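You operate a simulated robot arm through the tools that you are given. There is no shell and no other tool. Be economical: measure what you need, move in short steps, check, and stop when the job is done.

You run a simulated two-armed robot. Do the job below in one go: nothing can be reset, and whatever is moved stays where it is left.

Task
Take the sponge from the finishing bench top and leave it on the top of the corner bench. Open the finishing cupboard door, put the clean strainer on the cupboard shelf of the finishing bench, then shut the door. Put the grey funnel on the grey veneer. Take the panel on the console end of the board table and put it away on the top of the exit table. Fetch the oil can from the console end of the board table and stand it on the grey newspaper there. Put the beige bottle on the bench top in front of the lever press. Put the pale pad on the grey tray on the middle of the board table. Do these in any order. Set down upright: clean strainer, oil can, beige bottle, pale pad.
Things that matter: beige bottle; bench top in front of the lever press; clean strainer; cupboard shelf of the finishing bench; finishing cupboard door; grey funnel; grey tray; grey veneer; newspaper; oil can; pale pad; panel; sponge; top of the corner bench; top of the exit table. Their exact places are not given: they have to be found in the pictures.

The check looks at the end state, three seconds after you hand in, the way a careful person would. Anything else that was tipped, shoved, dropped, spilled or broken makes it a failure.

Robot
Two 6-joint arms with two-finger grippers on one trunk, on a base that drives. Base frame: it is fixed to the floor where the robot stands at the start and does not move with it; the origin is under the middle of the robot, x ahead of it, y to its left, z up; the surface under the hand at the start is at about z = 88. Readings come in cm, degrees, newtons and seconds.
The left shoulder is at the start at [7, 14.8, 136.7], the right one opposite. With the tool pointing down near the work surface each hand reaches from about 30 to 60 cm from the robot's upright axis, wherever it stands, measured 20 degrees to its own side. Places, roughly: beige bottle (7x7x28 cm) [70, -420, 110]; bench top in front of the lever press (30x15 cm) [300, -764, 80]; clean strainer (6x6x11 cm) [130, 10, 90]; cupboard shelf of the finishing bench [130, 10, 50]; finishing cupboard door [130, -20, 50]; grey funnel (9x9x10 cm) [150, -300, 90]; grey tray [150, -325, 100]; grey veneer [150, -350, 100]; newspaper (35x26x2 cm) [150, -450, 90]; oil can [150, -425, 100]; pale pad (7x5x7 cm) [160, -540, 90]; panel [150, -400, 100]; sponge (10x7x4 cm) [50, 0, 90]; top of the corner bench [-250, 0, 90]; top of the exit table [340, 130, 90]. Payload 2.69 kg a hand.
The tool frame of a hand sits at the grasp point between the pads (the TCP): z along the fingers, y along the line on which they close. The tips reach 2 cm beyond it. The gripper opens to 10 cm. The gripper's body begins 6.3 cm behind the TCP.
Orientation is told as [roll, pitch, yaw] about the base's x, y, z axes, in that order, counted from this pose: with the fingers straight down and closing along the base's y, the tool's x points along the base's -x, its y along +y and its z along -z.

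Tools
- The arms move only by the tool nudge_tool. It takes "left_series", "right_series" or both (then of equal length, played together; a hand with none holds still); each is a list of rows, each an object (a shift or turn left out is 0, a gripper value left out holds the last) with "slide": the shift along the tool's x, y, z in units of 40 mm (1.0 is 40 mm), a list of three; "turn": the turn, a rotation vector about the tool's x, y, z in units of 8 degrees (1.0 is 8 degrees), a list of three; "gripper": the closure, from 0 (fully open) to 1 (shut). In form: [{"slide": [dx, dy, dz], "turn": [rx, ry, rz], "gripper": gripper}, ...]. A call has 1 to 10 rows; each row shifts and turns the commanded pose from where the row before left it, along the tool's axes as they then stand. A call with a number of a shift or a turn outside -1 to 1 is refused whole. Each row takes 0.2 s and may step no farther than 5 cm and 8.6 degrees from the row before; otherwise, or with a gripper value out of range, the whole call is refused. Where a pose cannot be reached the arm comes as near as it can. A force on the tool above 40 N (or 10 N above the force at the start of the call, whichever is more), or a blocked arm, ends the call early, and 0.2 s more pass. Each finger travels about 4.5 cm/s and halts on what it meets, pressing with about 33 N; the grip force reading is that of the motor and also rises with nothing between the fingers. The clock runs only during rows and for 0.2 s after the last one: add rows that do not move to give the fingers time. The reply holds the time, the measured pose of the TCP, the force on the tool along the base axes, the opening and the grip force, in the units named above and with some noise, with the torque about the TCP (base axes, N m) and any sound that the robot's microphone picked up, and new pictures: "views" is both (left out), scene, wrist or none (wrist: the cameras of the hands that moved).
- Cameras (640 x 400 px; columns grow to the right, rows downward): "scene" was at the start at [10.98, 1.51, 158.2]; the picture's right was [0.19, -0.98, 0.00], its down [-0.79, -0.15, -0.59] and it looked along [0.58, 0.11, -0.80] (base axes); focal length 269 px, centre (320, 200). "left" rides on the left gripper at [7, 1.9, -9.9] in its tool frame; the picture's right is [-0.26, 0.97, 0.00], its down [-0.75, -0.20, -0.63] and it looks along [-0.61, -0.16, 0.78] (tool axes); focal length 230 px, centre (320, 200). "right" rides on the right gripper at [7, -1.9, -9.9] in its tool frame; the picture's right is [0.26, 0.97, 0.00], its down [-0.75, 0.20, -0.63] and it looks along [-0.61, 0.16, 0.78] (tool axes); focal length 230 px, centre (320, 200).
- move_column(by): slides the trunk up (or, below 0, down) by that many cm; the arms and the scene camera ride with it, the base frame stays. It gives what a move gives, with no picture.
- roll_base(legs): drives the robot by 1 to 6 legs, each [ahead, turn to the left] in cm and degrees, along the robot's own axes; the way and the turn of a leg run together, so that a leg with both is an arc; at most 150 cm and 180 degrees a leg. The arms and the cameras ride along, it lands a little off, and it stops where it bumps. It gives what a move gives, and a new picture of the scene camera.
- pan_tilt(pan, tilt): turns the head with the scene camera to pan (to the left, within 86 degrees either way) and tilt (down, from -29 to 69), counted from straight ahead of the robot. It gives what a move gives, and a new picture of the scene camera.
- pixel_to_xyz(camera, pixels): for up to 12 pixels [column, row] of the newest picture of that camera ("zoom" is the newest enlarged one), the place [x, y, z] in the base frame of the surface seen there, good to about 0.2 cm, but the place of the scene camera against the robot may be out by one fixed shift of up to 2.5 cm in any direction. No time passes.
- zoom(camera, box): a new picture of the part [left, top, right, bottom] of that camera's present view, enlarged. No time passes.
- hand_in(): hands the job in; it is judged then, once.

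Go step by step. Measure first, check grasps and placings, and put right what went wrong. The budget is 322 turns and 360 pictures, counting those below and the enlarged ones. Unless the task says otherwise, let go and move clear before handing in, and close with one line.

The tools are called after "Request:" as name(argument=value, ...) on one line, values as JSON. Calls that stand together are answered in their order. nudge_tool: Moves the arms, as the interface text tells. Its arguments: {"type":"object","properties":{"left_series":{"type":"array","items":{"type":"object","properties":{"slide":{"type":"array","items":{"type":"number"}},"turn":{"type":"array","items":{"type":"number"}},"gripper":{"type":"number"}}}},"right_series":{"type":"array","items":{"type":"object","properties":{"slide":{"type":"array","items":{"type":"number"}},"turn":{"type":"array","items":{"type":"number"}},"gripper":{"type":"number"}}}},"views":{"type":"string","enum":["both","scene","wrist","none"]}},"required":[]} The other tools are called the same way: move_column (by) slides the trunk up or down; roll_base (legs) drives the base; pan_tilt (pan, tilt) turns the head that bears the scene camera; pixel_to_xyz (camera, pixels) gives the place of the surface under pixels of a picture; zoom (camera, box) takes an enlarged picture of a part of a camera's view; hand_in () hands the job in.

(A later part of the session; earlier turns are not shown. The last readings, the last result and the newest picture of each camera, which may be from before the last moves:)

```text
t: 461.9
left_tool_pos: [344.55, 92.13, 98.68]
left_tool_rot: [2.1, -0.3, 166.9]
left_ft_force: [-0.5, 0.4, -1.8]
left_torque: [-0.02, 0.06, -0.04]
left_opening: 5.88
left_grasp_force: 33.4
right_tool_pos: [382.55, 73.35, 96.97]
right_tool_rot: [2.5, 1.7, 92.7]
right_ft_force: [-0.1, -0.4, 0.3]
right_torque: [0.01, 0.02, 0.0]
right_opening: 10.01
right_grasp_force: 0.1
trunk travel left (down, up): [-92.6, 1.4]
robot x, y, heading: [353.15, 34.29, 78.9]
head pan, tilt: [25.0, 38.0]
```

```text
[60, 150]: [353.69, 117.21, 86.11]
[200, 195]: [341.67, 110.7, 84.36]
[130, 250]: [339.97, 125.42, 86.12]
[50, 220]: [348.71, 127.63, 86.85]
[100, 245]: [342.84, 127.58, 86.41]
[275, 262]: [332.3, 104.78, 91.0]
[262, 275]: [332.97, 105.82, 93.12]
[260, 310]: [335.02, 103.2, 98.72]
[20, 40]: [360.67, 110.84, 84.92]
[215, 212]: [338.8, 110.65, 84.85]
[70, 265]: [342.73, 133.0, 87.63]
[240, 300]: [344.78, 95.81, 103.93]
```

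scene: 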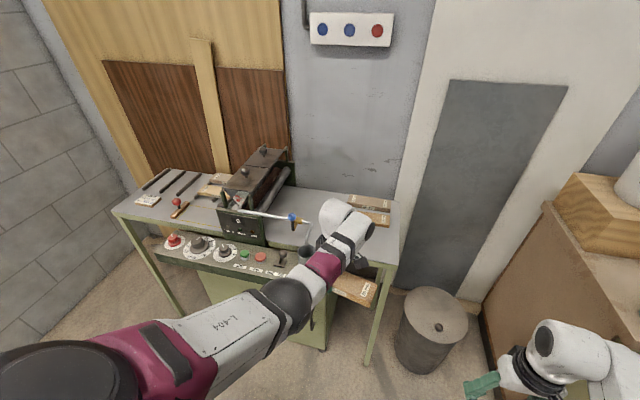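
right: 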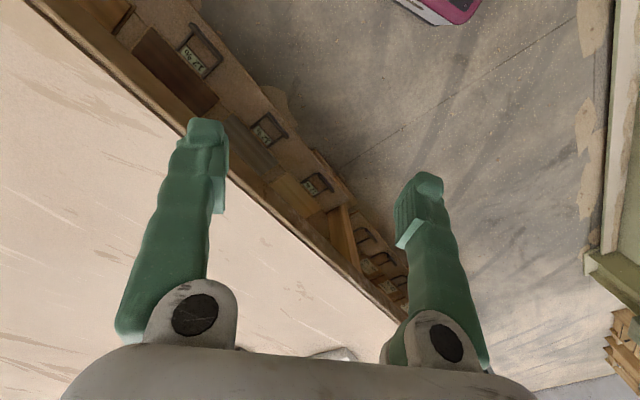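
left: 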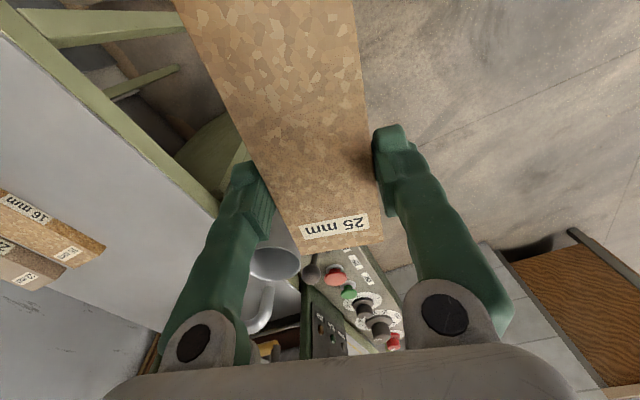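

The exit wing's free area is x 340–361, y 111–125 at z 86.1. I'll swing right to clear the crank, drive in, and swing back.

Request:
roll_base(legs=[[0, -9], [26, 0], [0, 9]])

Request:
nudge_tool(left_series=[{"turn": [0, 0, -0.8]}, {"turn": [0, 0, -0.8]}, {}], views="both")

```text
t: 465.1
left_tool_pos: [353.81, 116.98, 98.7]
left_tool_rot: [2.1, -0.6, 166.9]
left_ft_force: [0.8, -0.5, -1.3]
left_torque: [0.04, 0.08, 0.0]
left_opening: 5.87
left_grasp_force: 32.9
right_tool_pos: [391.84, 98.28, 96.84]
right_tool_rot: [2.4, 1.7, 92.7]
right_ft_force: [0.4, 0.2, -0.7]
right_torque: [0.02, 0.02, -0.01]
right_opening: 10.02
right_grasp_force: 0.0
trunk travel left (down, up): [-92.6, 1.4]
robot x, y, heading: [362.77, 59.42, 79.0]
head pan, tilt: [25.0, 38.0]
```

scene: 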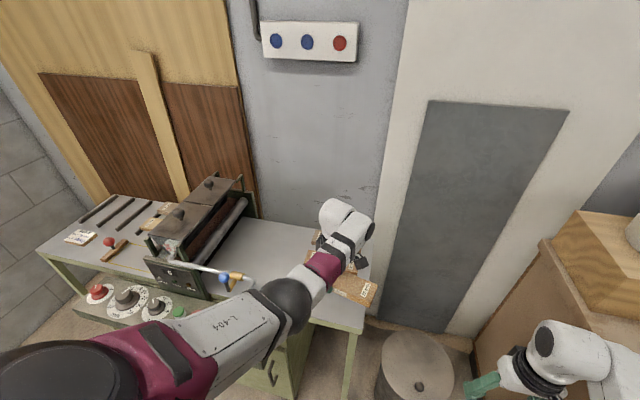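

```text
t: 465.9
left_tool_pos: [353.67, 117.22, 98.46]
left_tool_rot: [2.2, -0.7, 179.8]
left_ft_force: [0.0, -0.1, -1.6]
left_torque: [0.0, 0.05, 0.01]
left_opening: 5.85
left_grasp_force: 33.2
right_tool_pos: [391.52, 98.42, 96.78]
right_tool_rot: [2.3, 1.8, 92.7]
right_ft_force: [0.7, 0.3, 0.2]
right_torque: [0.03, -0.02, 0.01]
right_opening: 9.99
right_grasp_force: 0.1
trunk travel left (down, up): [-92.6, 1.4]
robot x, y, heading: [362.61, 59.53, 79.1]
head pan, tilt: [25.0, 38.0]
```

scene: 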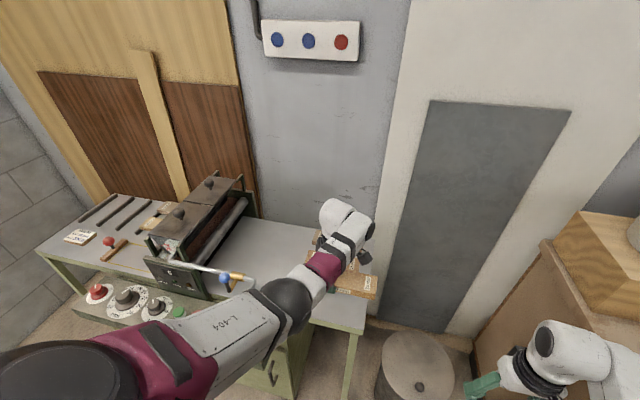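
left: 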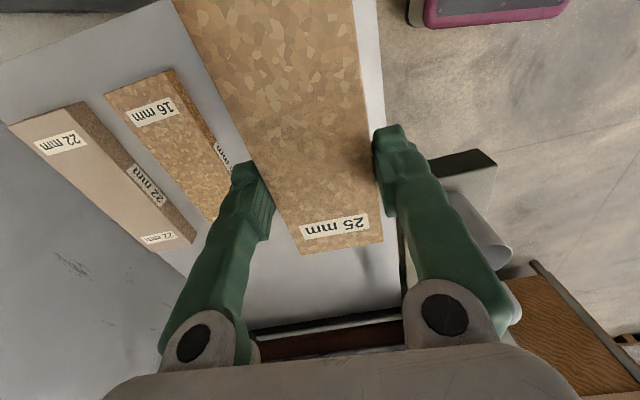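

Request:
pixel_to_xyz(camera="left", pixels=[[165, 72], [215, 130], [210, 215], [372, 60], [165, 5], [270, 290], [355, 50], [180, 10], [380, 20], [390, 290]])

```text
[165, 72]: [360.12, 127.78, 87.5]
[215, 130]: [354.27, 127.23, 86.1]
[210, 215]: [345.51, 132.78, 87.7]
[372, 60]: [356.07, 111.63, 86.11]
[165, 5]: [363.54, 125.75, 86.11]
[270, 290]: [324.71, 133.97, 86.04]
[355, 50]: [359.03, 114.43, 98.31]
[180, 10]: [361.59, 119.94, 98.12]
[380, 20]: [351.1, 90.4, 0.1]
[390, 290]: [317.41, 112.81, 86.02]
```

The spot is clear: front edge y 110.8, other panels from y 127, right edge x 363. I'll shift 2 cm left and lower 9.8 cm.

Request:
nudge_tool(left_series=[{"slide": [-0.45, 0, 0.6]}, {"slide": [0, 0, 0.8]}, {"slide": [0, 0, 0.8]}, {"slide": [0, 0, 0.2]}, {}], views="wrist")

```text
t: 467.1
left_tool_pos: [350.78, 115.96, 89.9]
left_tool_rot: [2.1, -0.8, 179.9]
left_ft_force: [-0.1, -0.2, -2.1]
left_torque: [-0.02, 0.1, 0.0]
left_opening: 5.89
left_grasp_force: 32.6
left hand out of reach, approached as far as the arm can: row 3, 4
right_tool_pos: [391.58, 98.35, 96.81]
right_tool_rot: [2.4, 1.8, 92.7]
right_ft_force: [-0.1, -0.4, 0.2]
right_torque: [-0.02, -0.03, 0.0]
right_opening: 10.0
right_grasp_force: 0.2
trunk travel left (down, up): [-92.6, 1.4]
robot x, y, heading: [362.45, 59.34, 79.1]
head pan, tilt: [25.0, 38.0]
```

left: 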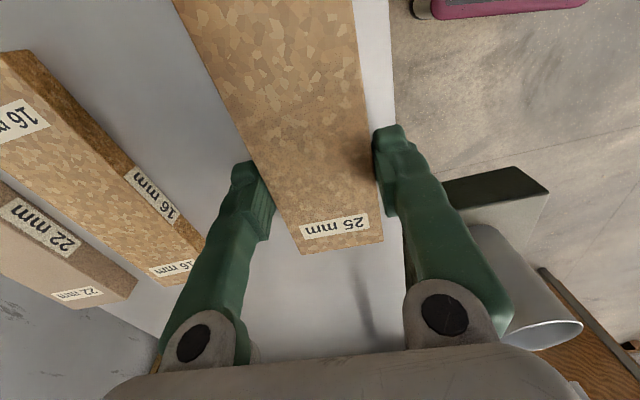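

Request:
move_column(by=-1.1)

Request:
move_column(by=-0.3)

```text
t: 467.7
left_tool_pos: [350.76, 115.86, 89.07]
left_tool_rot: [1.8, -0.7, 179.9]
left_ft_force: [0.2, -0.8, 11.6]
left_torque: [0.36, -0.27, 0.01]
left_opening: 5.88
left_grasp_force: 33.1
right_tool_pos: [391.63, 98.19, 95.88]
right_tool_rot: [2.4, 1.7, 92.7]
right_ft_force: [-0.1, 0.4, -0.2]
right_torque: [0.0, 0.02, -0.03]
right_opening: 9.98
right_grasp_force: 0.0
trunk travel left (down, up): [-91.5, 2.5]
robot x, y, heading: [362.13, 59.39, 79.2]
head pan, tilt: [25.0, 38.0]
```

```text
t: 468.2
left_tool_pos: [350.78, 115.79, 89.03]
left_tool_rot: [1.6, -0.7, 179.7]
left_ft_force: [-1.6, 3.5, 22.4]
left_torque: [0.42, -0.11, -0.04]
left_opening: 5.9
left_grasp_force: 32.8
right_tool_pos: [391.53, 98.04, 95.58]
right_tool_rot: [2.3, 1.7, 92.7]
right_ft_force: [0.8, -0.1, -0.3]
right_torque: [-0.01, -0.02, -0.02]
right_opening: 10.01
right_grasp_force: 0.1
trunk travel left (down, up): [-91.2, 2.8]
robot x, y, heading: [362.49, 59.53, 79.0]
head pan, tilt: [25.0, 38.0]
```

The panel is in contact (22 N). I'll release and rise.

Request:
nudge_tool(left_series=[{"gripper": 0.3}, {"gripper": 0.2}, {"gripper": 0.1}, {"gripper": 0.1}, {"slide": [0, 0, -0.4], "gripper": 0.1}, {"slide": [0, 0, -0.8]}, {"slide": [0, 0, -0.8]}, {"slide": [0, 0, -0.6]}], views="wrist")

```text
t: 470.0
left_tool_pos: [351.19, 116.09, 99.01]
left_tool_rot: [2.1, -0.8, 179.8]
left_ft_force: [0.4, 0.0, 0.1]
left_torque: [-0.01, -0.02, 0.05]
left_opening: 8.99
left_grasp_force: 0.0
right_tool_pos: [391.54, 98.28, 95.47]
right_tool_rot: [2.4, 1.7, 92.7]
right_ft_force: [0.7, -0.2, 0.1]
right_torque: [0.02, 0.03, 0.01]
right_opening: 10.01
right_grasp_force: 0.1
trunk travel left (down, up): [-91.2, 2.8]
robot x, y, heading: [362.68, 59.83, 79.3]
head pan, tilt: [25.0, 38.0]
```

left: 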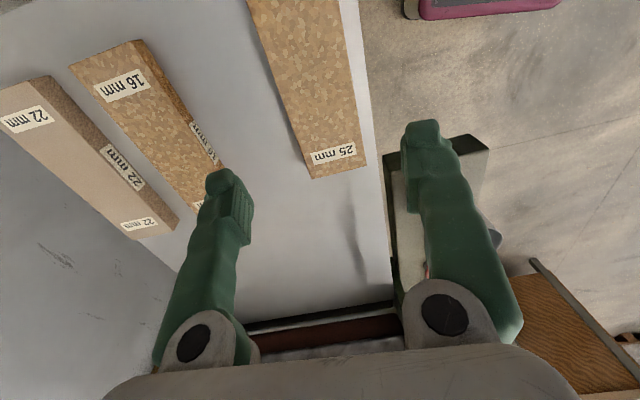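

The panel lies flat on the exit table. Now the beige bottle: I'll back out and drive round to the west side of the board table.

Request:
roll_base(legs=[[-30, 0], [0, 154], [100, 0], [100, 0], [0, -44], [145, 0]])

Request:
pan_tilt(pan=60, tilt=25)

```text
t: 496.5
left_tool_pos: [39.96, -179.13, 99.01]
left_tool_rot: [2.0, -0.8, -69.1]
left_ft_force: [0.2, 0.5, -0.1]
left_torque: [0.01, 0.0, -0.02]
left_opening: 9.02
left_grasp_force: 0.1
right_tool_pos: [41.91, -134.99, 95.45]
right_tool_rot: [2.3, 1.7, -156.1]
right_ft_force: [0.2, -0.3, 0.2]
right_torque: [0.01, -0.03, 0.0]
right_opening: 10.0
right_grasp_force: 0.0
trunk travel left (down, up): [-91.2, 2.8]
robot x, y, heading: [89.05, -147.91, -169.3]
head pan, tilt: [25.0, 38.0]
```

scene: 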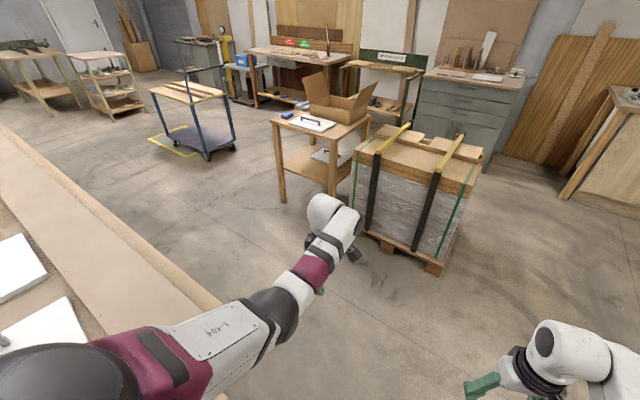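

```text
t: 497.5
left_tool_pos: [39.89, -178.96, 99.07]
left_tool_rot: [2.0, -0.9, -69.0]
left_ft_force: [0.4, -0.1, -0.3]
left_torque: [-0.04, 0.0, 0.02]
left_opening: 8.99
left_grasp_force: 0.1
right_tool_pos: [41.77, -134.9, 95.41]
right_tool_rot: [2.5, 1.8, -156.1]
right_ft_force: [-0.7, -0.3, 0.2]
right_torque: [0.04, 0.0, -0.02]
right_opening: 10.0
right_grasp_force: 0.1
trunk travel left (down, up): [-91.2, 2.8]
robot x, y, heading: [88.26, -148.07, -169.6]
head pan, tilt: [60.0, 25.0]
```

scene: 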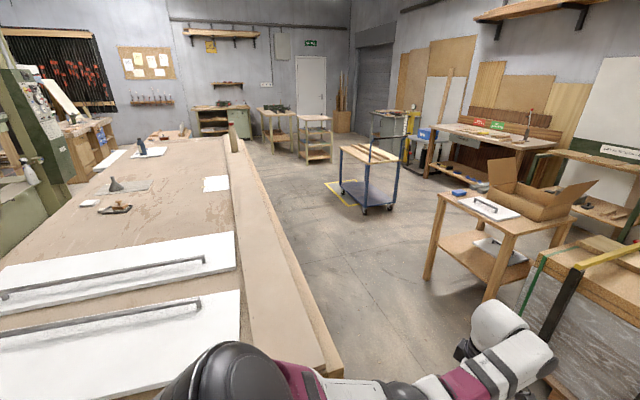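

Request:
pixel_to_xyz(camera="scene", pixels=[[427, 275], [492, 298], [388, 208], [365, 212], [343, 185], [236, 142], [320, 350], [255, 160], [525, 310]])

```text
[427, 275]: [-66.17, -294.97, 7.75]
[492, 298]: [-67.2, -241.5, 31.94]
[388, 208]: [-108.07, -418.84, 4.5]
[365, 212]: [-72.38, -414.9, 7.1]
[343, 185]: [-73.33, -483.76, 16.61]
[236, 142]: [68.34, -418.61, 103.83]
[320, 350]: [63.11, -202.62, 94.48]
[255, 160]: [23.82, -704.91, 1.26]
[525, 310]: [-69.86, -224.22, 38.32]
```

The west corridor is clear between x≈−66 and 57. I'll drive into it, then reconfigure the left hand there.

Request:
roll_base(legs=[[97, 0], [0, 80], [100, 0]])

Request:
nudge_tool(left_series=[{"turn": [0, 0, 0.95], "gripper": 0}, {"turn": [0, 0, 0.95]}, {"turn": [0, 0, 0.95]}, {"turn": [0, 0, 0.95]}, {"turn": [0, 0, 0.95]}, {"turn": [0, 0, 0.95]}, {"turn": [0, 0, 0.95]}, {"turn": [0, 0, 0.95]}, {"turn": [0, 0, 0.95]}, {"turn": [0, 0, 0.95]}], views="none")

Request:
nudge_tool(left_series=[{"turn": [0, 0, 0.5], "slide": [-0.5, 0, 0]}, {"slide": [-0.6, 0, 0.1], "turn": [0, -0.9, 0]}, {"slide": [-0.6, 0, 0.2], "turn": [0, -0.9, 0]}, {"slide": [-0.6, 0, 0.3], "turn": [0, -0.9, 0]}, {"slide": [-0.3, 0, 0.2], "turn": [0, -0.9, 0]}, {"slide": [-0.3, 0, 0.2], "turn": [0, -0.9, 0]}, {"slide": [-0.2, 0, 0.2], "turn": [0, -0.9, 0]}, {"turn": [0, -0.9, 0]}, {}], views="wrist")

```text
t: 510.8
left_tool_pos: [18.33, -318.93, 99.07]
left_tool_rot: [2.0, -0.9, 12.6]
left_ft_force: [0.2, 0.4, 0.6]
left_torque: [-0.02, 0.01, 0.01]
left_opening: 9.0
left_grasp_force: 0.0
right_tool_pos: [-24.97, -310.47, 95.54]
right_tool_rot: [2.4, 1.8, -74.6]
right_ft_force: [0.3, -0.1, -0.6]
right_torque: [0.01, -0.03, 0.0]
right_opening: 9.98
right_grasp_force: 0.1
trunk travel left (down, up): [-91.2, 2.8]
robot x, y, heading: [-5.07, -266.24, -88.2]
head pan, tilt: [60.0, 25.0]
```

scene: 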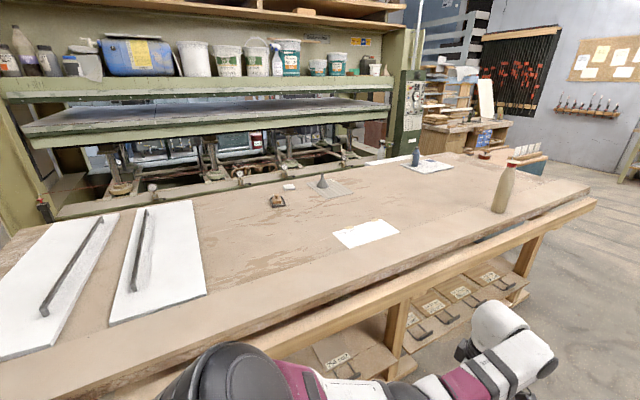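

```text
t: 513.0
left_tool_pos: [18.32, -318.97, 99.01]
left_tool_rot: [1.2, 1.8, -63.7]
left_ft_force: [-0.8, 0.3, 0.0]
left_torque: [0.02, -0.01, 0.01]
left_opening: 9.98
left_grasp_force: 0.0
right_tool_pos: [-25.04, -310.59, 95.54]
right_tool_rot: [2.4, 1.7, -74.7]
right_ft_force: [-0.5, -0.2, -0.5]
right_torque: [-0.03, 0.0, -0.01]
right_opening: 10.01
right_grasp_force: 0.0
trunk travel left (down, up): [-91.2, 2.8]
robot x, y, heading: [-5.05, -266.5, -88.1]
head pan, tilt: [60.0, 25.0]
```

```text
t: 515.0
left_tool_pos: [23.57, -331.27, 96.6]
left_tool_rot: [1.8, -48.6, -68.8]
left_ft_force: [0.1, 0.2, 0.2]
left_torque: [0.01, 0.0, 0.01]
left_opening: 10.04
left_grasp_force: 0.1
right_tool_pos: [-25.03, -310.47, 95.52]
right_tool_rot: [2.5, 1.8, -74.6]
right_ft_force: [0.2, -0.1, 0.2]
right_torque: [0.02, -0.02, 0.0]
right_opening: 10.0
right_grasp_force: 0.0
trunk travel left (down, up): [-91.2, 2.8]
robot x, y, heading: [-5.35, -266.08, -88.0]
head pan, tilt: [60.0, 25.0]
```

left: 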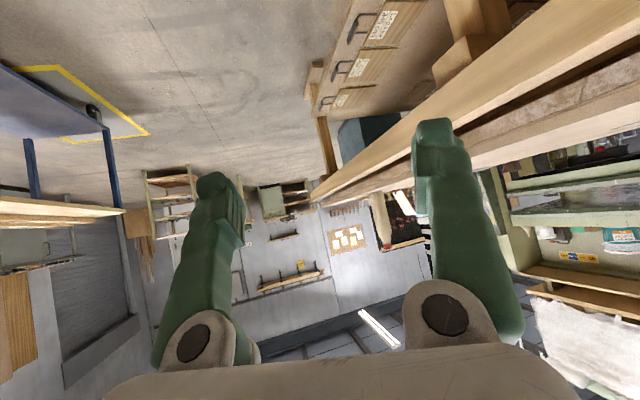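

The pitch is 49°; for a tall bottle I want about 65°. I'll pitch a bit more, then drive beside the bottle.

Request:
nudge_tool(left_series=[{"turn": [0, -0.95, 0]}, {"turn": [0, -0.95, 0]}, {}], views="none")

Request:
roll_base(legs=[[85, 0], [85, 0]])

Request:
pan_tilt(pan=75, tilt=25)

```text
t: 515.8
left_tool_pos: [23.6, -331.22, 96.39]
left_tool_rot: [2.4, -63.6, -69.9]
left_ft_force: [-0.8, 0.2, -1.3]
left_torque: [0.01, -0.01, 0.0]
left_opening: 10.01
left_grasp_force: 0.0
right_tool_pos: [-25.11, -310.54, 95.49]
right_tool_rot: [2.4, 1.7, -74.6]
right_ft_force: [0.6, -0.3, 0.5]
right_torque: [-0.02, 0.0, 0.01]
right_opening: 9.98
right_grasp_force: 0.0
trunk travel left (down, up): [-91.2, 2.8]
robot x, y, heading: [-5.26, -266.0, -88.1]
head pan, tilt: [60.0, 25.0]
```

```text
t: 524.5
left_tool_pos: [28.76, -502.88, 96.54]
left_tool_rot: [2.5, -63.8, -70.2]
left_ft_force: [0.0, -1.0, 0.7]
left_torque: [-0.01, -0.01, -0.03]
left_opening: 9.98
left_grasp_force: 0.0
right_tool_pos: [-19.61, -481.87, 95.44]
right_tool_rot: [2.3, 1.7, -74.9]
right_ft_force: [0.1, -0.2, -0.8]
right_torque: [-0.01, 0.0, -0.03]
right_opening: 10.01
right_grasp_force: 0.0
trunk travel left (down, up): [-91.2, 2.8]
robot x, y, heading: [0.83, -437.51, -88.6]
head pan, tilt: [60.0, 25.0]
```

scene: 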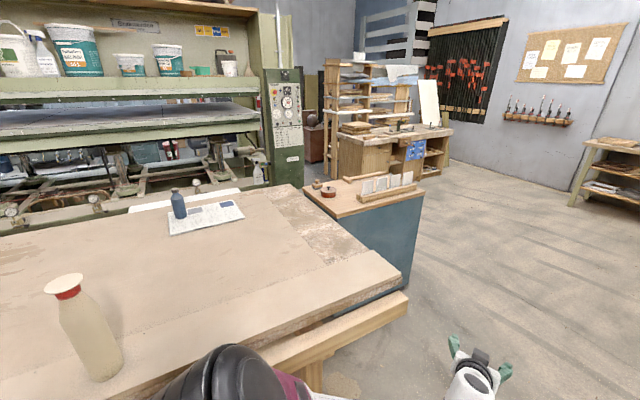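

```text
t: 525.3
left_tool_pos: [28.86, -502.91, 96.51]
left_tool_rot: [2.6, -63.7, -70.2]
left_ft_force: [0.0, 0.0, 0.1]
left_torque: [-0.01, 0.0, -0.01]
left_opening: 9.98
left_grasp_force: 0.1
right_tool_pos: [-19.71, -481.94, 95.41]
right_tool_rot: [2.3, 1.9, -74.9]
right_ft_force: [0.2, -1.0, -0.9]
right_torque: [0.01, -0.01, -0.02]
right_opening: 10.02
right_grasp_force: 0.1
trunk travel left (down, up): [-91.2, 2.8]
robot x, y, heading: [0.35, -437.44, -88.6]
head pan, tilt: [75.0, 25.0]
```

scene: 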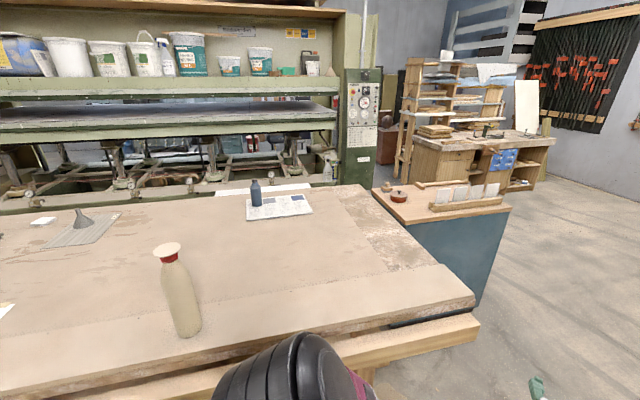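

I must keep the hand's sweep clear of the bottle, so I'll go a bit further south, turn halfway, back off west, and finish the turn.

Request:
pixel_to_xyz(camera="scene", pixels=[[180, 300], [188, 335], [168, 248], [183, 280], [198, 300], [167, 300]])

Request:
roll_base(legs=[[20, 0], [0, 45], [-26, 0], [0, 44]])

Request:
nudge_tool(left_series=[{}], views="wrist")

```text
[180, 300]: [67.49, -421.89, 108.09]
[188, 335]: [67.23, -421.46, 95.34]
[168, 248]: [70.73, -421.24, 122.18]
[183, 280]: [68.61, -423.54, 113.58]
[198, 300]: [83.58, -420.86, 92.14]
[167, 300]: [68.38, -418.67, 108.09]
```

```text
t: 532.3
left_tool_pos: [49.48, -415.91, 96.53]
left_tool_rot: [2.6, -63.7, 16.1]
left_ft_force: [0.1, -0.3, -0.1]
left_torque: [0.0, -0.03, -0.01]
left_opening: 9.98
left_grasp_force: 0.0
right_tool_pos: [25.3, -462.83, 95.38]
right_tool_rot: [2.5, 1.7, 11.4]
right_ft_force: [0.0, 0.5, -0.1]
right_torque: [-0.04, 0.0, 0.01]
right_opening: 9.99
right_grasp_force: 0.1
trunk travel left (down, up): [-91.2, 2.8]
robot x, y, heading: [-17.44, -439.76, -2.1]
head pan, tilt: [75.0, 25.0]
```

scene: 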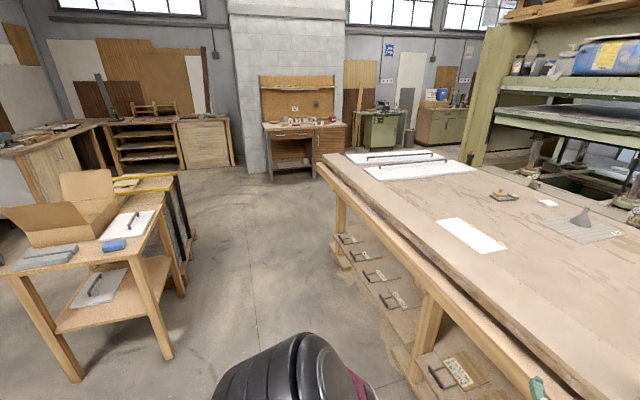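

```text
t: 532.7
left_tool_pos: [49.61, -415.79, 96.5]
left_tool_rot: [2.5, -63.7, 16.2]
left_ft_force: [1.1, -0.5, -0.2]
left_torque: [0.01, 0.01, 0.0]
left_opening: 10.01
left_grasp_force: 0.0
right_tool_pos: [25.37, -462.86, 95.44]
right_tool_rot: [2.4, 1.8, 11.4]
right_ft_force: [0.7, 0.1, -0.6]
right_torque: [-0.02, 0.01, -0.02]
right_opening: 10.02
right_grasp_force: 0.1
trunk travel left (down, up): [-91.2, 2.8]
robot x, y, heading: [-17.41, -439.67, -2.3]
head pan, tilt: [75.0, 25.0]
```

left: 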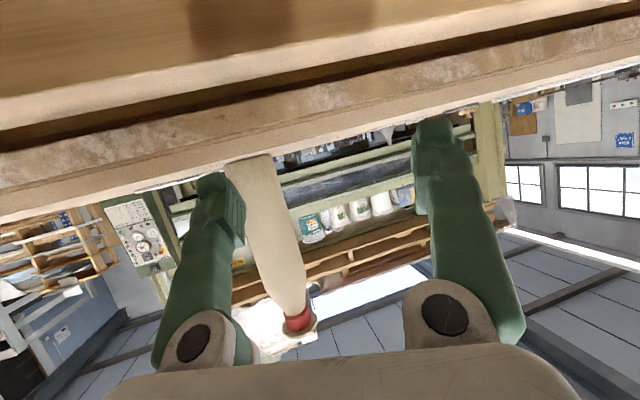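

Request:
pixel_to_xyz(camera="left", pixels=[[258, 170], [265, 210], [278, 255], [295, 318], [232, 180], [280, 190], [250, 150], [270, 60], [300, 150]])

```text
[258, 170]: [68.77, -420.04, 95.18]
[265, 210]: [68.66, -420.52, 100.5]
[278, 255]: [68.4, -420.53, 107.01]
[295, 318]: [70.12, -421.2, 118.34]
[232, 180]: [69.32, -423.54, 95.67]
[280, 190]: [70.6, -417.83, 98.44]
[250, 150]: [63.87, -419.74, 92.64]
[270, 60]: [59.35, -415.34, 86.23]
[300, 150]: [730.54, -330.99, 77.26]
```

The bottle is centred at ≈(71.7, −421), r≈3.2, standing at z 92.7. I'll raise the hand and align sideways, then drive in.

Request:
nudge_tool(left_series=[{"slide": [-0.36, -0.74, -0.18]}, {"slide": [-0.36, -0.74, -0.18]}, {"slide": [-0.36, -0.74, -0.18]}, {"slide": [-0.36, -0.74, -0.18]}, {}], views="wrist")

```text
t: 533.9
left_tool_pos: [52.92, -427.15, 102.61]
left_tool_rot: [2.5, -63.7, 16.0]
left_ft_force: [0.0, -0.5, -0.3]
left_torque: [0.04, 0.0, 0.01]
left_opening: 10.01
left_grasp_force: 0.2
right_tool_pos: [25.38, -462.91, 95.46]
right_tool_rot: [2.4, 1.8, 11.4]
right_ft_force: [-0.2, 0.5, 0.4]
right_torque: [-0.02, 0.0, 0.01]
right_opening: 10.01
right_grasp_force: 0.2
trunk travel left (down, up): [-91.2, 2.8]
robot x, y, heading: [-17.4, -439.5, -2.0]
head pan, tilt: [75.0, 25.0]
```

left: 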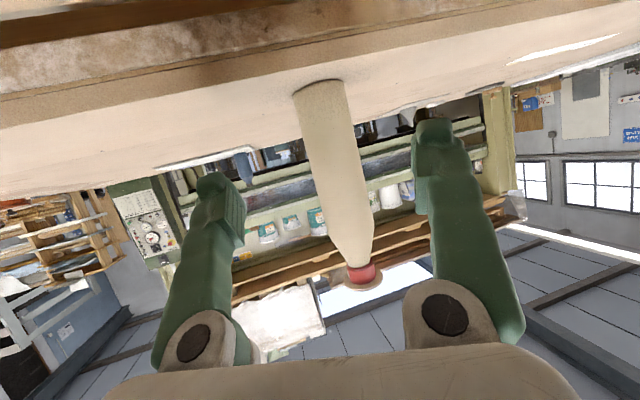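

I'll yaw the hand to point straight along my driving direction and align it in y.

Request:
nudge_tool(left_series=[{"turn": [0.78, -0.02, 0.39]}, {"turn": [0.78, -0.02, 0.39]}, {"turn": [0.78, -0.02, 0.39]}, {"slide": [0, 0.57, 0]}, {"slide": [0, 0.57, 0]}, {"slide": [0, 0.57, 0]}, {}], views="wrist")

```text
t: 535.5
left_tool_pos: [53.55, -420.25, 102.77]
left_tool_rot: [2.8, -63.9, -5.0]
left_ft_force: [0.7, -0.5, 0.1]
left_torque: [0.01, 0.02, 0.0]
left_opening: 9.99
left_grasp_force: 0.0
right_tool_pos: [25.32, -462.92, 95.36]
right_tool_rot: [2.5, 1.9, 11.4]
right_ft_force: [-0.3, 0.7, -1.0]
right_torque: [0.01, 0.01, -0.03]
right_opening: 10.02
right_grasp_force: 0.0
trunk travel left (down, up): [-91.2, 2.8]
robot x, y, heading: [-17.27, -439.75, -2.1]
head pan, tilt: [75.0, 25.0]
```

left: 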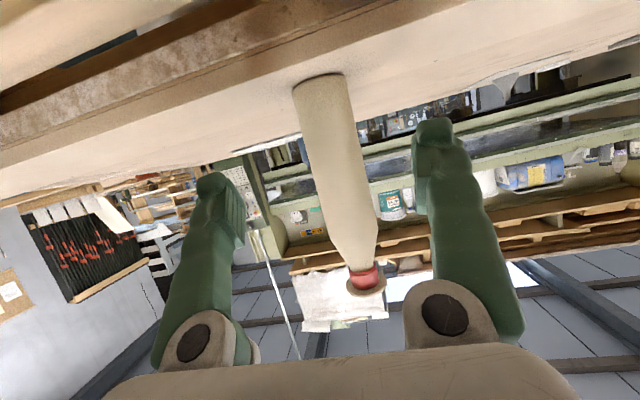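

Request:
pixel_to_xyz(camera="left", pixels=[[325, 95], [335, 140], [345, 190], [362, 265], [305, 120], [352, 115], [318, 180], [372, 180]])

```text
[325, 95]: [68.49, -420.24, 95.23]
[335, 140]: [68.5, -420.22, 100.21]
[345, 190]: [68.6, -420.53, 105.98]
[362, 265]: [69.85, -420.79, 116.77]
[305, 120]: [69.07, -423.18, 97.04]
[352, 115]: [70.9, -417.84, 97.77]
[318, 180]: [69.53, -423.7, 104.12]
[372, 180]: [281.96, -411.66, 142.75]
```

Bottle centre (71.7, −420.7) is straight ahead. I'll drive 17.5 cm forward.

Request:
roll_base(legs=[[17.5, 0]])

Request:
nudge_tool(left_series=[{}], views="wrist")

```text
t: 537.0
left_tool_pos: [71.13, -421.37, 102.96]
left_tool_rot: [2.7, -64.1, -5.3]
left_ft_force: [0.4, -0.4, 0.2]
left_torque: [0.01, 0.0, -0.04]
left_opening: 10.01
left_grasp_force: 0.0
right_tool_pos: [42.79, -463.76, 95.63]
right_tool_rot: [2.3, 1.6, 11.3]
right_ft_force: [-0.2, -0.6, -0.1]
right_torque: [-0.02, -0.02, -0.01]
right_opening: 10.02
right_grasp_force: 0.0
trunk travel left (down, up): [-91.2, 2.8]
robot x, y, heading: [0.67, -440.74, -2.4]
head pan, tilt: [75.0, 25.0]
```

scene: 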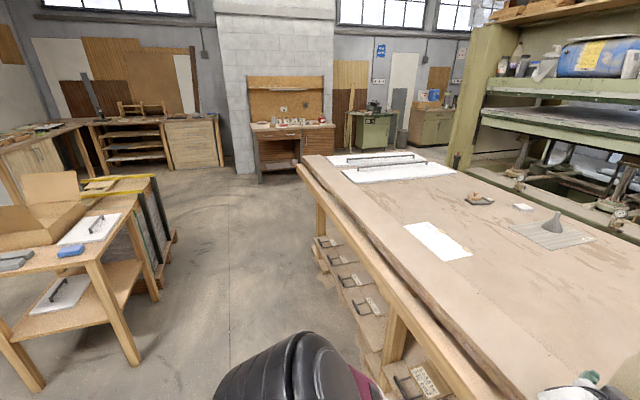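

```text
t: 537.4
left_tool_pos: [71.53, -421.37, 102.66]
left_tool_rot: [2.7, -63.7, -5.2]
left_ft_force: [-0.3, -0.5, -0.3]
left_torque: [0.02, 0.0, 0.01]
left_opening: 9.97
left_grasp_force: 0.0
right_tool_pos: [43.16, -463.7, 95.47]
right_tool_rot: [2.4, 1.8, 11.2]
right_ft_force: [-0.1, 0.8, 0.8]
right_torque: [-0.01, 0.04, 0.05]
right_opening: 10.01
right_grasp_force: 0.1
trunk travel left (down, up): [-91.2, 2.8]
robot x, y, heading: [0.49, -440.46, -2.3]
head pan, tilt: [75.0, 25.0]
```

left: 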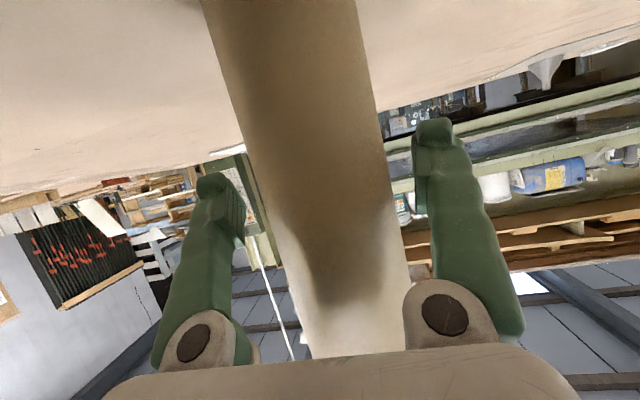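

Request:
nudge_tool(left_series=[{"gripper": 0.2}, {"gripper": 1}, {"gripper": 1}, {"gripper": 1}, {"gripper": 1}, {"gripper": 1}], views="none")

Request:
nudge_tool(left_series=[{"slide": [-0.45, 0, -0.22], "gripper": 1}, {"slide": [-0.45, 0, -0.22]}, {}], views="wrist")

```text
t: 538.8
left_tool_pos: [71.58, -421.2, 102.72]
left_tool_rot: [2.7, -63.9, -5.3]
left_ft_force: [0.3, 1.9, 0.1]
left_torque: [0.02, -0.17, 0.04]
left_opening: 6.64
left_grasp_force: 33.1
right_tool_pos: [43.08, -463.59, 95.58]
right_tool_rot: [2.4, 1.8, 11.3]
right_ft_force: [-0.6, 0.0, 0.0]
right_torque: [0.03, 0.0, 0.01]
right_opening: 10.0
right_grasp_force: 0.1
trunk travel left (down, up): [-91.2, 2.8]
robot x, y, heading: [0.68, -440.78, -2.4]
head pan, tilt: [75.0, 25.0]
```

```text
t: 539.6
left_tool_pos: [71.68, -421.35, 106.72]
left_tool_rot: [2.6, -63.5, -5.2]
left_ft_force: [0.9, 0.0, -4.8]
left_torque: [0.01, 0.03, -0.01]
left_opening: 6.61
left_grasp_force: 33.0
right_tool_pos: [43.23, -463.66, 95.38]
right_tool_rot: [2.3, 1.8, 11.2]
right_ft_force: [-1.5, 0.5, 0.1]
right_torque: [0.0, -0.02, 0.01]
right_opening: 9.99
right_grasp_force: 0.0
trunk travel left (down, up): [-91.2, 2.8]
robot x, y, heading: [0.39, -440.85, -2.5]
head pan, tilt: [75.0, 25.0]
```

left: 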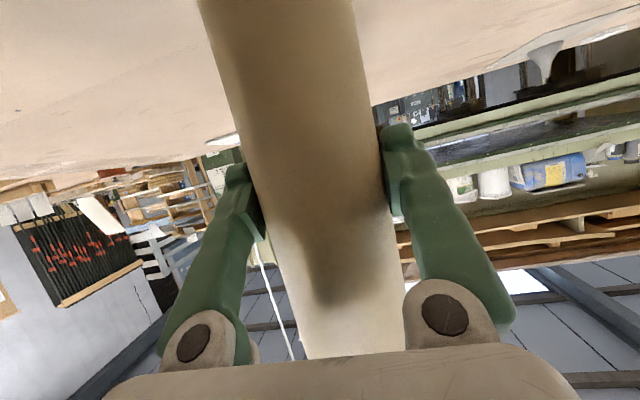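

The bottle is held firmly. I'll back away and head south toward the lever press.

Request:
roll_base(legs=[[-25, 0], [0, -75], [110, 0], [0, 20]])

Request:
pan_tilt(pan=15, tilt=15)

```text
t: 551.0
left_tool_pos: [49.36, -598.31, 106.76]
left_tool_rot: [2.9, -63.8, -63.2]
left_ft_force: [-0.8, -0.9, -5.3]
left_torque: [0.03, -0.01, 0.06]
left_opening: 6.63
left_grasp_force: 33.3
right_tool_pos: [-1.5, -596.69, 95.44]
right_tool_rot: [2.4, 1.8, -46.8]
right_ft_force: [-0.5, 0.2, 0.5]
right_torque: [0.03, -0.04, -0.04]
right_opening: 10.0
right_grasp_force: 0.0
trunk travel left (down, up): [-91.2, 2.8]
robot x, y, heading: [-4.35, -547.87, -60.2]
head pan, tilt: [75.0, 25.0]
```

scene: 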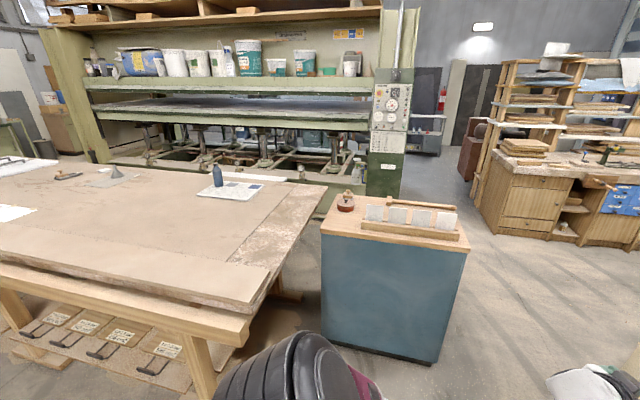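

```text
t: 552.4
left_tool_pos: [49.48, -598.27, 106.71]
left_tool_rot: [2.7, -63.7, -63.1]
left_ft_force: [0.6, 0.0, -5.3]
left_torque: [0.03, 0.02, -0.03]
left_opening: 6.6
left_grasp_force: 33.3
right_tool_pos: [-1.33, -596.64, 95.48]
right_tool_rot: [2.4, 1.8, -46.9]
right_ft_force: [-0.2, -0.1, 0.5]
right_torque: [0.0, 0.0, 0.05]
right_opening: 10.01
right_grasp_force: 0.1
trunk travel left (down, up): [-91.2, 2.8]
robot x, y, heading: [-4.23, -547.99, -60.6]
head pan, tilt: [15.0, 15.0]
```

scene: 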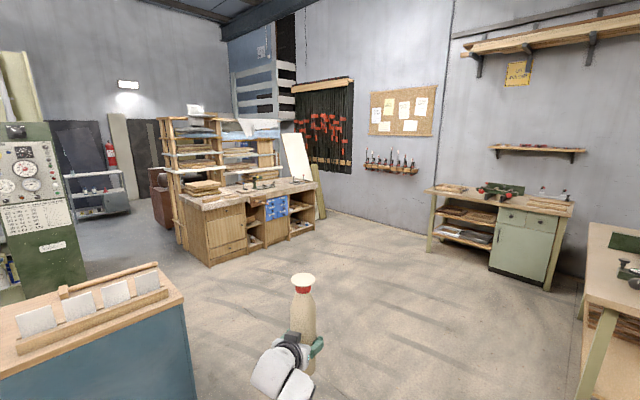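

Request:
pixel_to_xyz(camera="scene", pixels=[[220, 197], [270, 188], [305, 182], [450, 195], [500, 195], [545, 205], [210, 260], [315, 230], [620, 240]])

Request:
zoom(camera="scene", box=[150, 90, 350, 270])

```text
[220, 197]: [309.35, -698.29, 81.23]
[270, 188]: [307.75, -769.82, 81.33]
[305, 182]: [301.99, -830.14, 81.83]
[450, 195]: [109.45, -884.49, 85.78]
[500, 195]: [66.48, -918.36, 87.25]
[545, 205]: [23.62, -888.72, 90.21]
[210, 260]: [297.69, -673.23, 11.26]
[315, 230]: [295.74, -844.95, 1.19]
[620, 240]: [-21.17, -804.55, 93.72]
```

```text
2.22 times, centred on (250, 180) of scene
```

zoom: 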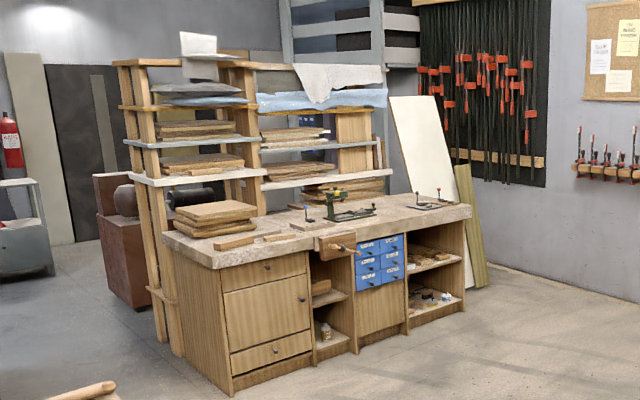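

The lever press (green, blue ball) stands on the wooden bench near y≈−770. I'll drive there and face it.

Request:
roll_base(legs=[[0, 3.6], [140, 0], [140, 0], [0, 57], [50, 0]])

Request:
pan_tilt(pan=10, tilt=30)

```text
t: 571.5
left_tool_pos: [277.91, -744.79, 106.84]
left_tool_rot: [2.8, -63.8, 1.8]
left_ft_force: [-0.4, 0.8, -5.2]
left_torque: [0.01, 0.02, 0.02]
left_opening: 6.63
left_grasp_force: 33.1
right_tool_pos: [254.94, -790.18, 95.43]
right_tool_rot: [2.2, 1.8, 18.3]
right_ft_force: [-0.1, -0.1, -0.6]
right_torque: [0.01, -0.02, 0.0]
right_opening: 10.01
right_grasp_force: 0.1
trunk travel left (down, up): [-91.2, 2.8]
robot x, y, heading: [209.81, -772.46, 4.4]
head pan, tilt: [15.0, 15.0]
```

scene: 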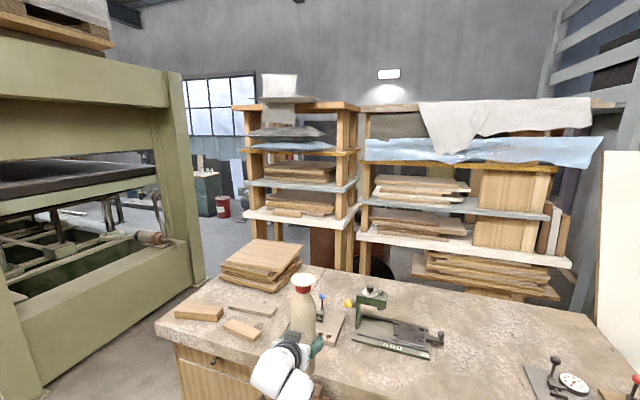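

```text
t: 572.3
left_tool_pos: [278.15, -744.82, 106.6]
left_tool_rot: [2.6, -63.6, 1.8]
left_ft_force: [0.8, -0.2, -4.8]
left_torque: [0.0, -0.01, -0.04]
left_opening: 6.61
left_grasp_force: 32.9
right_tool_pos: [255.05, -790.32, 95.4]
right_tool_rot: [2.3, 1.9, 18.2]
right_ft_force: [0.5, -0.1, 0.7]
right_torque: [0.01, 0.0, 0.0]
right_opening: 10.0
right_grasp_force: 0.0
trunk travel left (down, up): [-91.2, 2.8]
robot x, y, heading: [209.47, -772.47, 4.7]
head pan, tilt: [10.0, 30.0]
```

scene: 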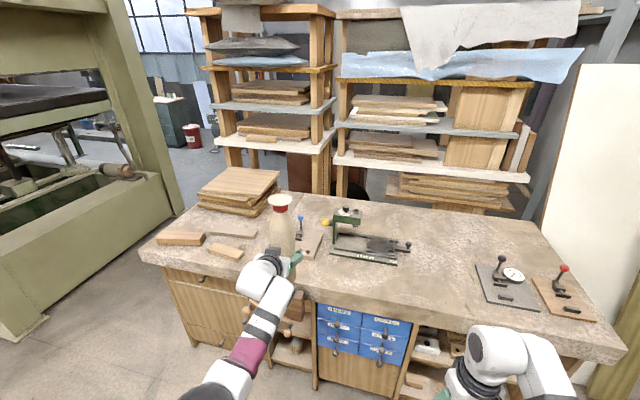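

Request:
pixel_to_xyz(camera="scene", pixels=[[335, 253], [395, 264], [365, 262], [360, 300], [330, 290], [400, 315], [360, 285], [345, 215], [325, 225], [310, 250], [300, 300], [405, 245]])

Request:
zoom(camera="scene", box=[230, 170, 480, 340])

```text
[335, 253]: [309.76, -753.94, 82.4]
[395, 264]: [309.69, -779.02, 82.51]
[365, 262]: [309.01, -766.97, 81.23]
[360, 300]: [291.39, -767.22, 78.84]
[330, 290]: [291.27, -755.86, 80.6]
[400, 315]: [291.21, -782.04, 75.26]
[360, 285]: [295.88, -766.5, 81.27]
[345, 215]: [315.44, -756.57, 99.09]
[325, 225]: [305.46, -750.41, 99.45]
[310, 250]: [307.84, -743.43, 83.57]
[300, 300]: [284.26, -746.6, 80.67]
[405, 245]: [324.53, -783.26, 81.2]
```

```text
2.35 times, centred on (355, 255) of scene
```

zoom: 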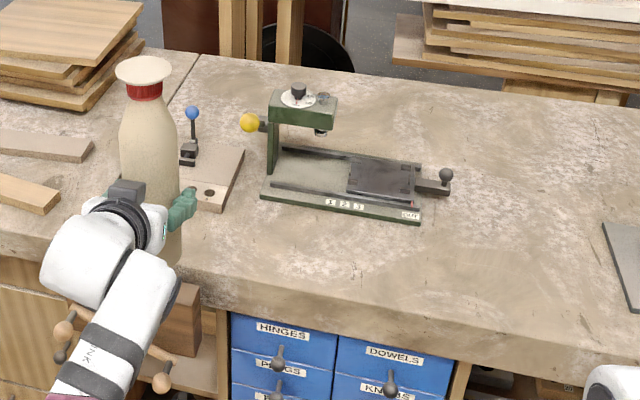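

The green press's front edge is at x≈309, y −754 to −779, so the target spot is about (301, −766). I'll shift the robot south to line up.

Request:
roll_base(legs=[[-15, 0], [0, -45], [21, 0], [0, 41]])

Request:
nudge_tool(left_series=[{}], views="wrist")

```text
t: 578.8
left_tool_pos: [281.18, -765.2, 106.71]
left_tool_rot: [2.7, -63.6, -2.7]
left_ft_force: [-0.4, -0.5, -5.9]
left_torque: [-0.01, 0.06, -0.02]
left_opening: 6.61
left_grasp_force: 32.6
right_tool_pos: [254.55, -808.49, 95.42]
right_tool_rot: [2.4, 1.8, 13.7]
right_ft_force: [0.1, -0.7, 0.8]
right_torque: [0.0, -0.03, -0.03]
right_opening: 10.0
right_grasp_force: 0.0
trunk travel left (down, up): [-91.2, 2.8]
robot x, y, heading: [210.85, -787.27, -0.0]
head pan, tilt: [10.0, 30.0]
```

scene: 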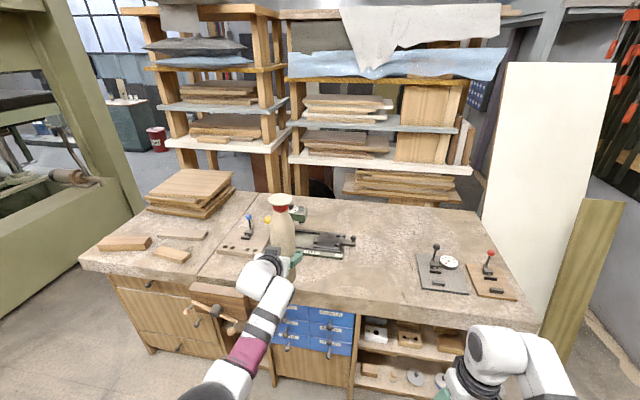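

```text
t: 579.2
left_tool_pos: [281.16, -765.06, 106.53]
left_tool_rot: [2.6, -63.5, -2.4]
left_ft_force: [0.2, 0.1, -4.4]
left_torque: [-0.01, -0.01, 0.02]
left_opening: 6.62
left_grasp_force: 33.2
right_tool_pos: [254.61, -808.58, 95.45]
right_tool_rot: [2.4, 1.9, 13.8]
right_ft_force: [0.5, -0.4, 0.0]
right_torque: [-0.03, 0.0, 0.01]
right_opening: 10.01
right_grasp_force: 0.0
trunk travel left (down, up): [-91.2, 2.8]
robot x, y, heading: [211.07, -787.28, 0.1]
head pan, tilt: [10.0, 30.0]
```

left: 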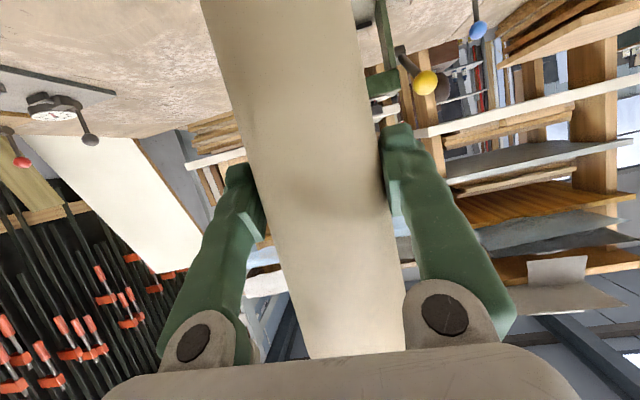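

Request:
pixel_to_xyz(camera="left", pixels=[[130, 50], [190, 60], [380, 15], [425, 85], [180, 10], [395, 60], [375, 90]])

Request:
pixel_to_xyz(camera="scene", pixels=[[310, 250], [340, 257], [320, 290], [325, 275], [267, 220]])

```text
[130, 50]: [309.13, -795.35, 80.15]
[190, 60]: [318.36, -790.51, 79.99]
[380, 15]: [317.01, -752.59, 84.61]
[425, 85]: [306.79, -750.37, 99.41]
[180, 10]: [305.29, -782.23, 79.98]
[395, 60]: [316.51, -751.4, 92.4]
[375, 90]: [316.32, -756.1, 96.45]
```

```text
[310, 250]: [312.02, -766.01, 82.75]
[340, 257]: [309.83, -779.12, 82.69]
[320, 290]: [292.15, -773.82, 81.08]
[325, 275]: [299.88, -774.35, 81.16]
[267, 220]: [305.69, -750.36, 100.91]
```

The bench top is z=80.05 and the spot is clear. I'll drive 20 cm forward and lower with the trunk.

Request:
roll_base(legs=[[20.3, 0]])

Request:
move_column(by=-14.5)

Request:
nudge_tool(left_series=[{}], views="both")

```text
t: 580.8
left_tool_pos: [300.46, -765.32, 107.0]
left_tool_rot: [2.6, -63.9, -2.7]
left_ft_force: [-1.0, -0.8, -4.1]
left_torque: [-0.02, 0.03, 0.01]
left_opening: 6.61
left_grasp_force: 32.7
right_tool_pos: [273.84, -808.73, 95.68]
right_tool_rot: [2.3, 1.5, 13.5]
right_ft_force: [0.6, 0.0, -0.1]
right_torque: [0.04, -0.02, 0.01]
right_opening: 10.0
right_grasp_force: 0.1
trunk travel left (down, up): [-91.2, 2.8]
robot x, y, heading: [231.0, -787.33, -0.3]
head pan, tilt: [10.0, 30.0]
```

scene: 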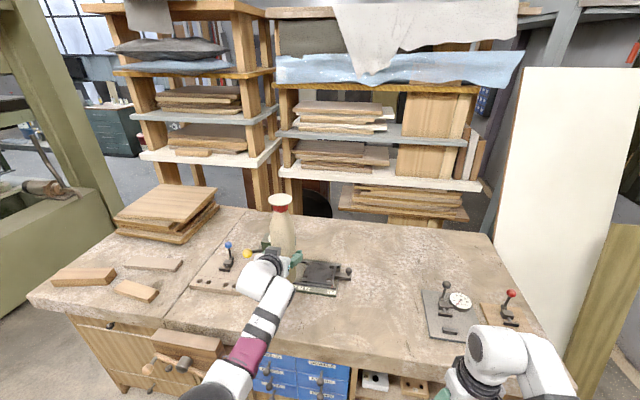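

```text
t: 582.5
left_tool_pos: [301.06, -765.39, 92.2]
left_tool_rot: [2.6, -63.6, -2.7]
left_ft_force: [0.1, -0.2, -5.3]
left_torque: [0.01, 0.03, 0.0]
left_opening: 6.59
left_grasp_force: 33.5
right_tool_pos: [274.34, -808.77, 80.9]
right_tool_rot: [2.4, 1.9, 13.4]
right_ft_force: [0.9, 0.6, -0.6]
right_torque: [0.0, 0.03, 0.0]
right_opening: 10.0
right_grasp_force: 0.0
trunk travel left (down, up): [-76.7, 17.3]
robot x, y, heading: [230.45, -787.65, -0.4]
head pan, tilt: [10.0, 30.0]
```

```text
t: 582.9
left_tool_pos: [301.09, -765.29, 92.12]
left_tool_rot: [2.6, -63.6, -2.8]
left_ft_force: [-0.4, -0.2, -4.6]
left_torque: [-0.01, 0.02, 0.0]
left_opening: 6.61
left_grasp_force: 33.1
right_tool_pos: [274.39, -808.76, 80.91]
right_tool_rot: [2.4, 1.9, 13.4]
right_ft_force: [-0.3, 0.0, 0.7]
right_torque: [0.0, 0.01, -0.01]
right_opening: 10.01
right_grasp_force: 0.1
trunk travel left (down, up): [-76.7, 17.3]
robot x, y, heading: [230.81, -787.36, -0.0]
head pan, tilt: [10.0, 30.0]
```

scene: 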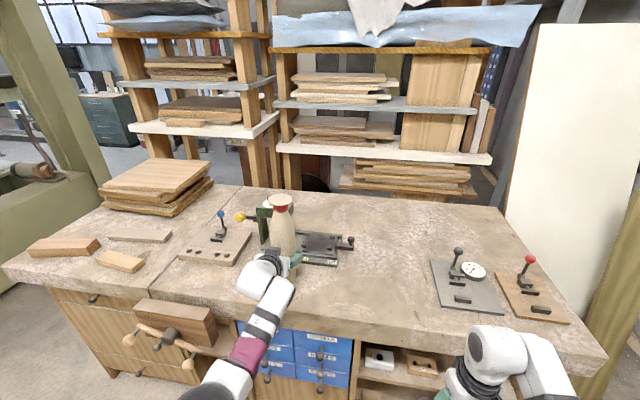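
left: 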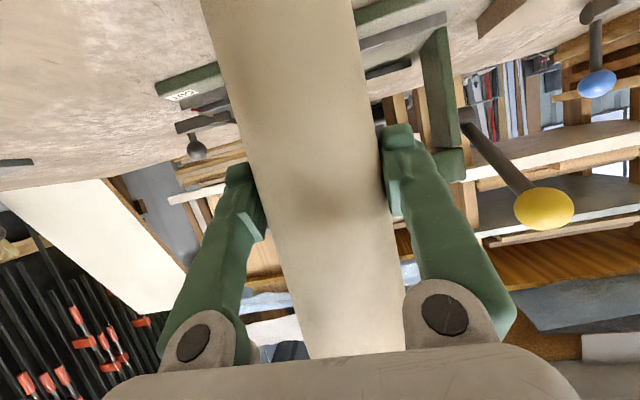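

Request:
move_column(by=-1.9)

```text
t: 583.5
left_tool_pos: [301.0, -765.35, 90.19]
left_tool_rot: [2.5, -63.6, -2.8]
left_ft_force: [0.2, 0.2, -4.0]
left_torque: [-0.02, 0.06, -0.01]
left_opening: 6.6
left_grasp_force: 33.0
right_tool_pos: [274.44, -808.73, 79.04]
right_tool_rot: [2.4, 1.9, 13.5]
right_ft_force: [-0.5, 0.3, -0.6]
right_torque: [0.02, -0.01, 0.01]
right_opening: 10.04
right_grasp_force: 0.1
trunk travel left (down, up): [-74.8, 19.2]
robot x, y, heading: [230.68, -787.43, -0.2]
head pan, tilt: [10.0, 30.0]
```

Request:
move_column(by=-0.3)

```text
t: 584.1
left_tool_pos: [301.08, -765.37, 89.89]
left_tool_rot: [2.6, -63.6, -2.8]
left_ft_force: [-0.1, -0.3, -5.9]
left_torque: [-0.02, 0.04, 0.01]
left_opening: 6.6
left_grasp_force: 32.6
right_tool_pos: [274.33, -808.75, 78.75]
right_tool_rot: [2.4, 1.9, 13.4]
right_ft_force: [0.4, -0.4, -0.1]
right_torque: [0.01, -0.03, -0.02]
right_opening: 9.97
right_grasp_force: 0.1
trunk travel left (down, up): [-74.5, 19.5]
robot x, y, heading: [231.46, -787.33, -0.2]
head pan, tilt: [10.0, 30.0]
```

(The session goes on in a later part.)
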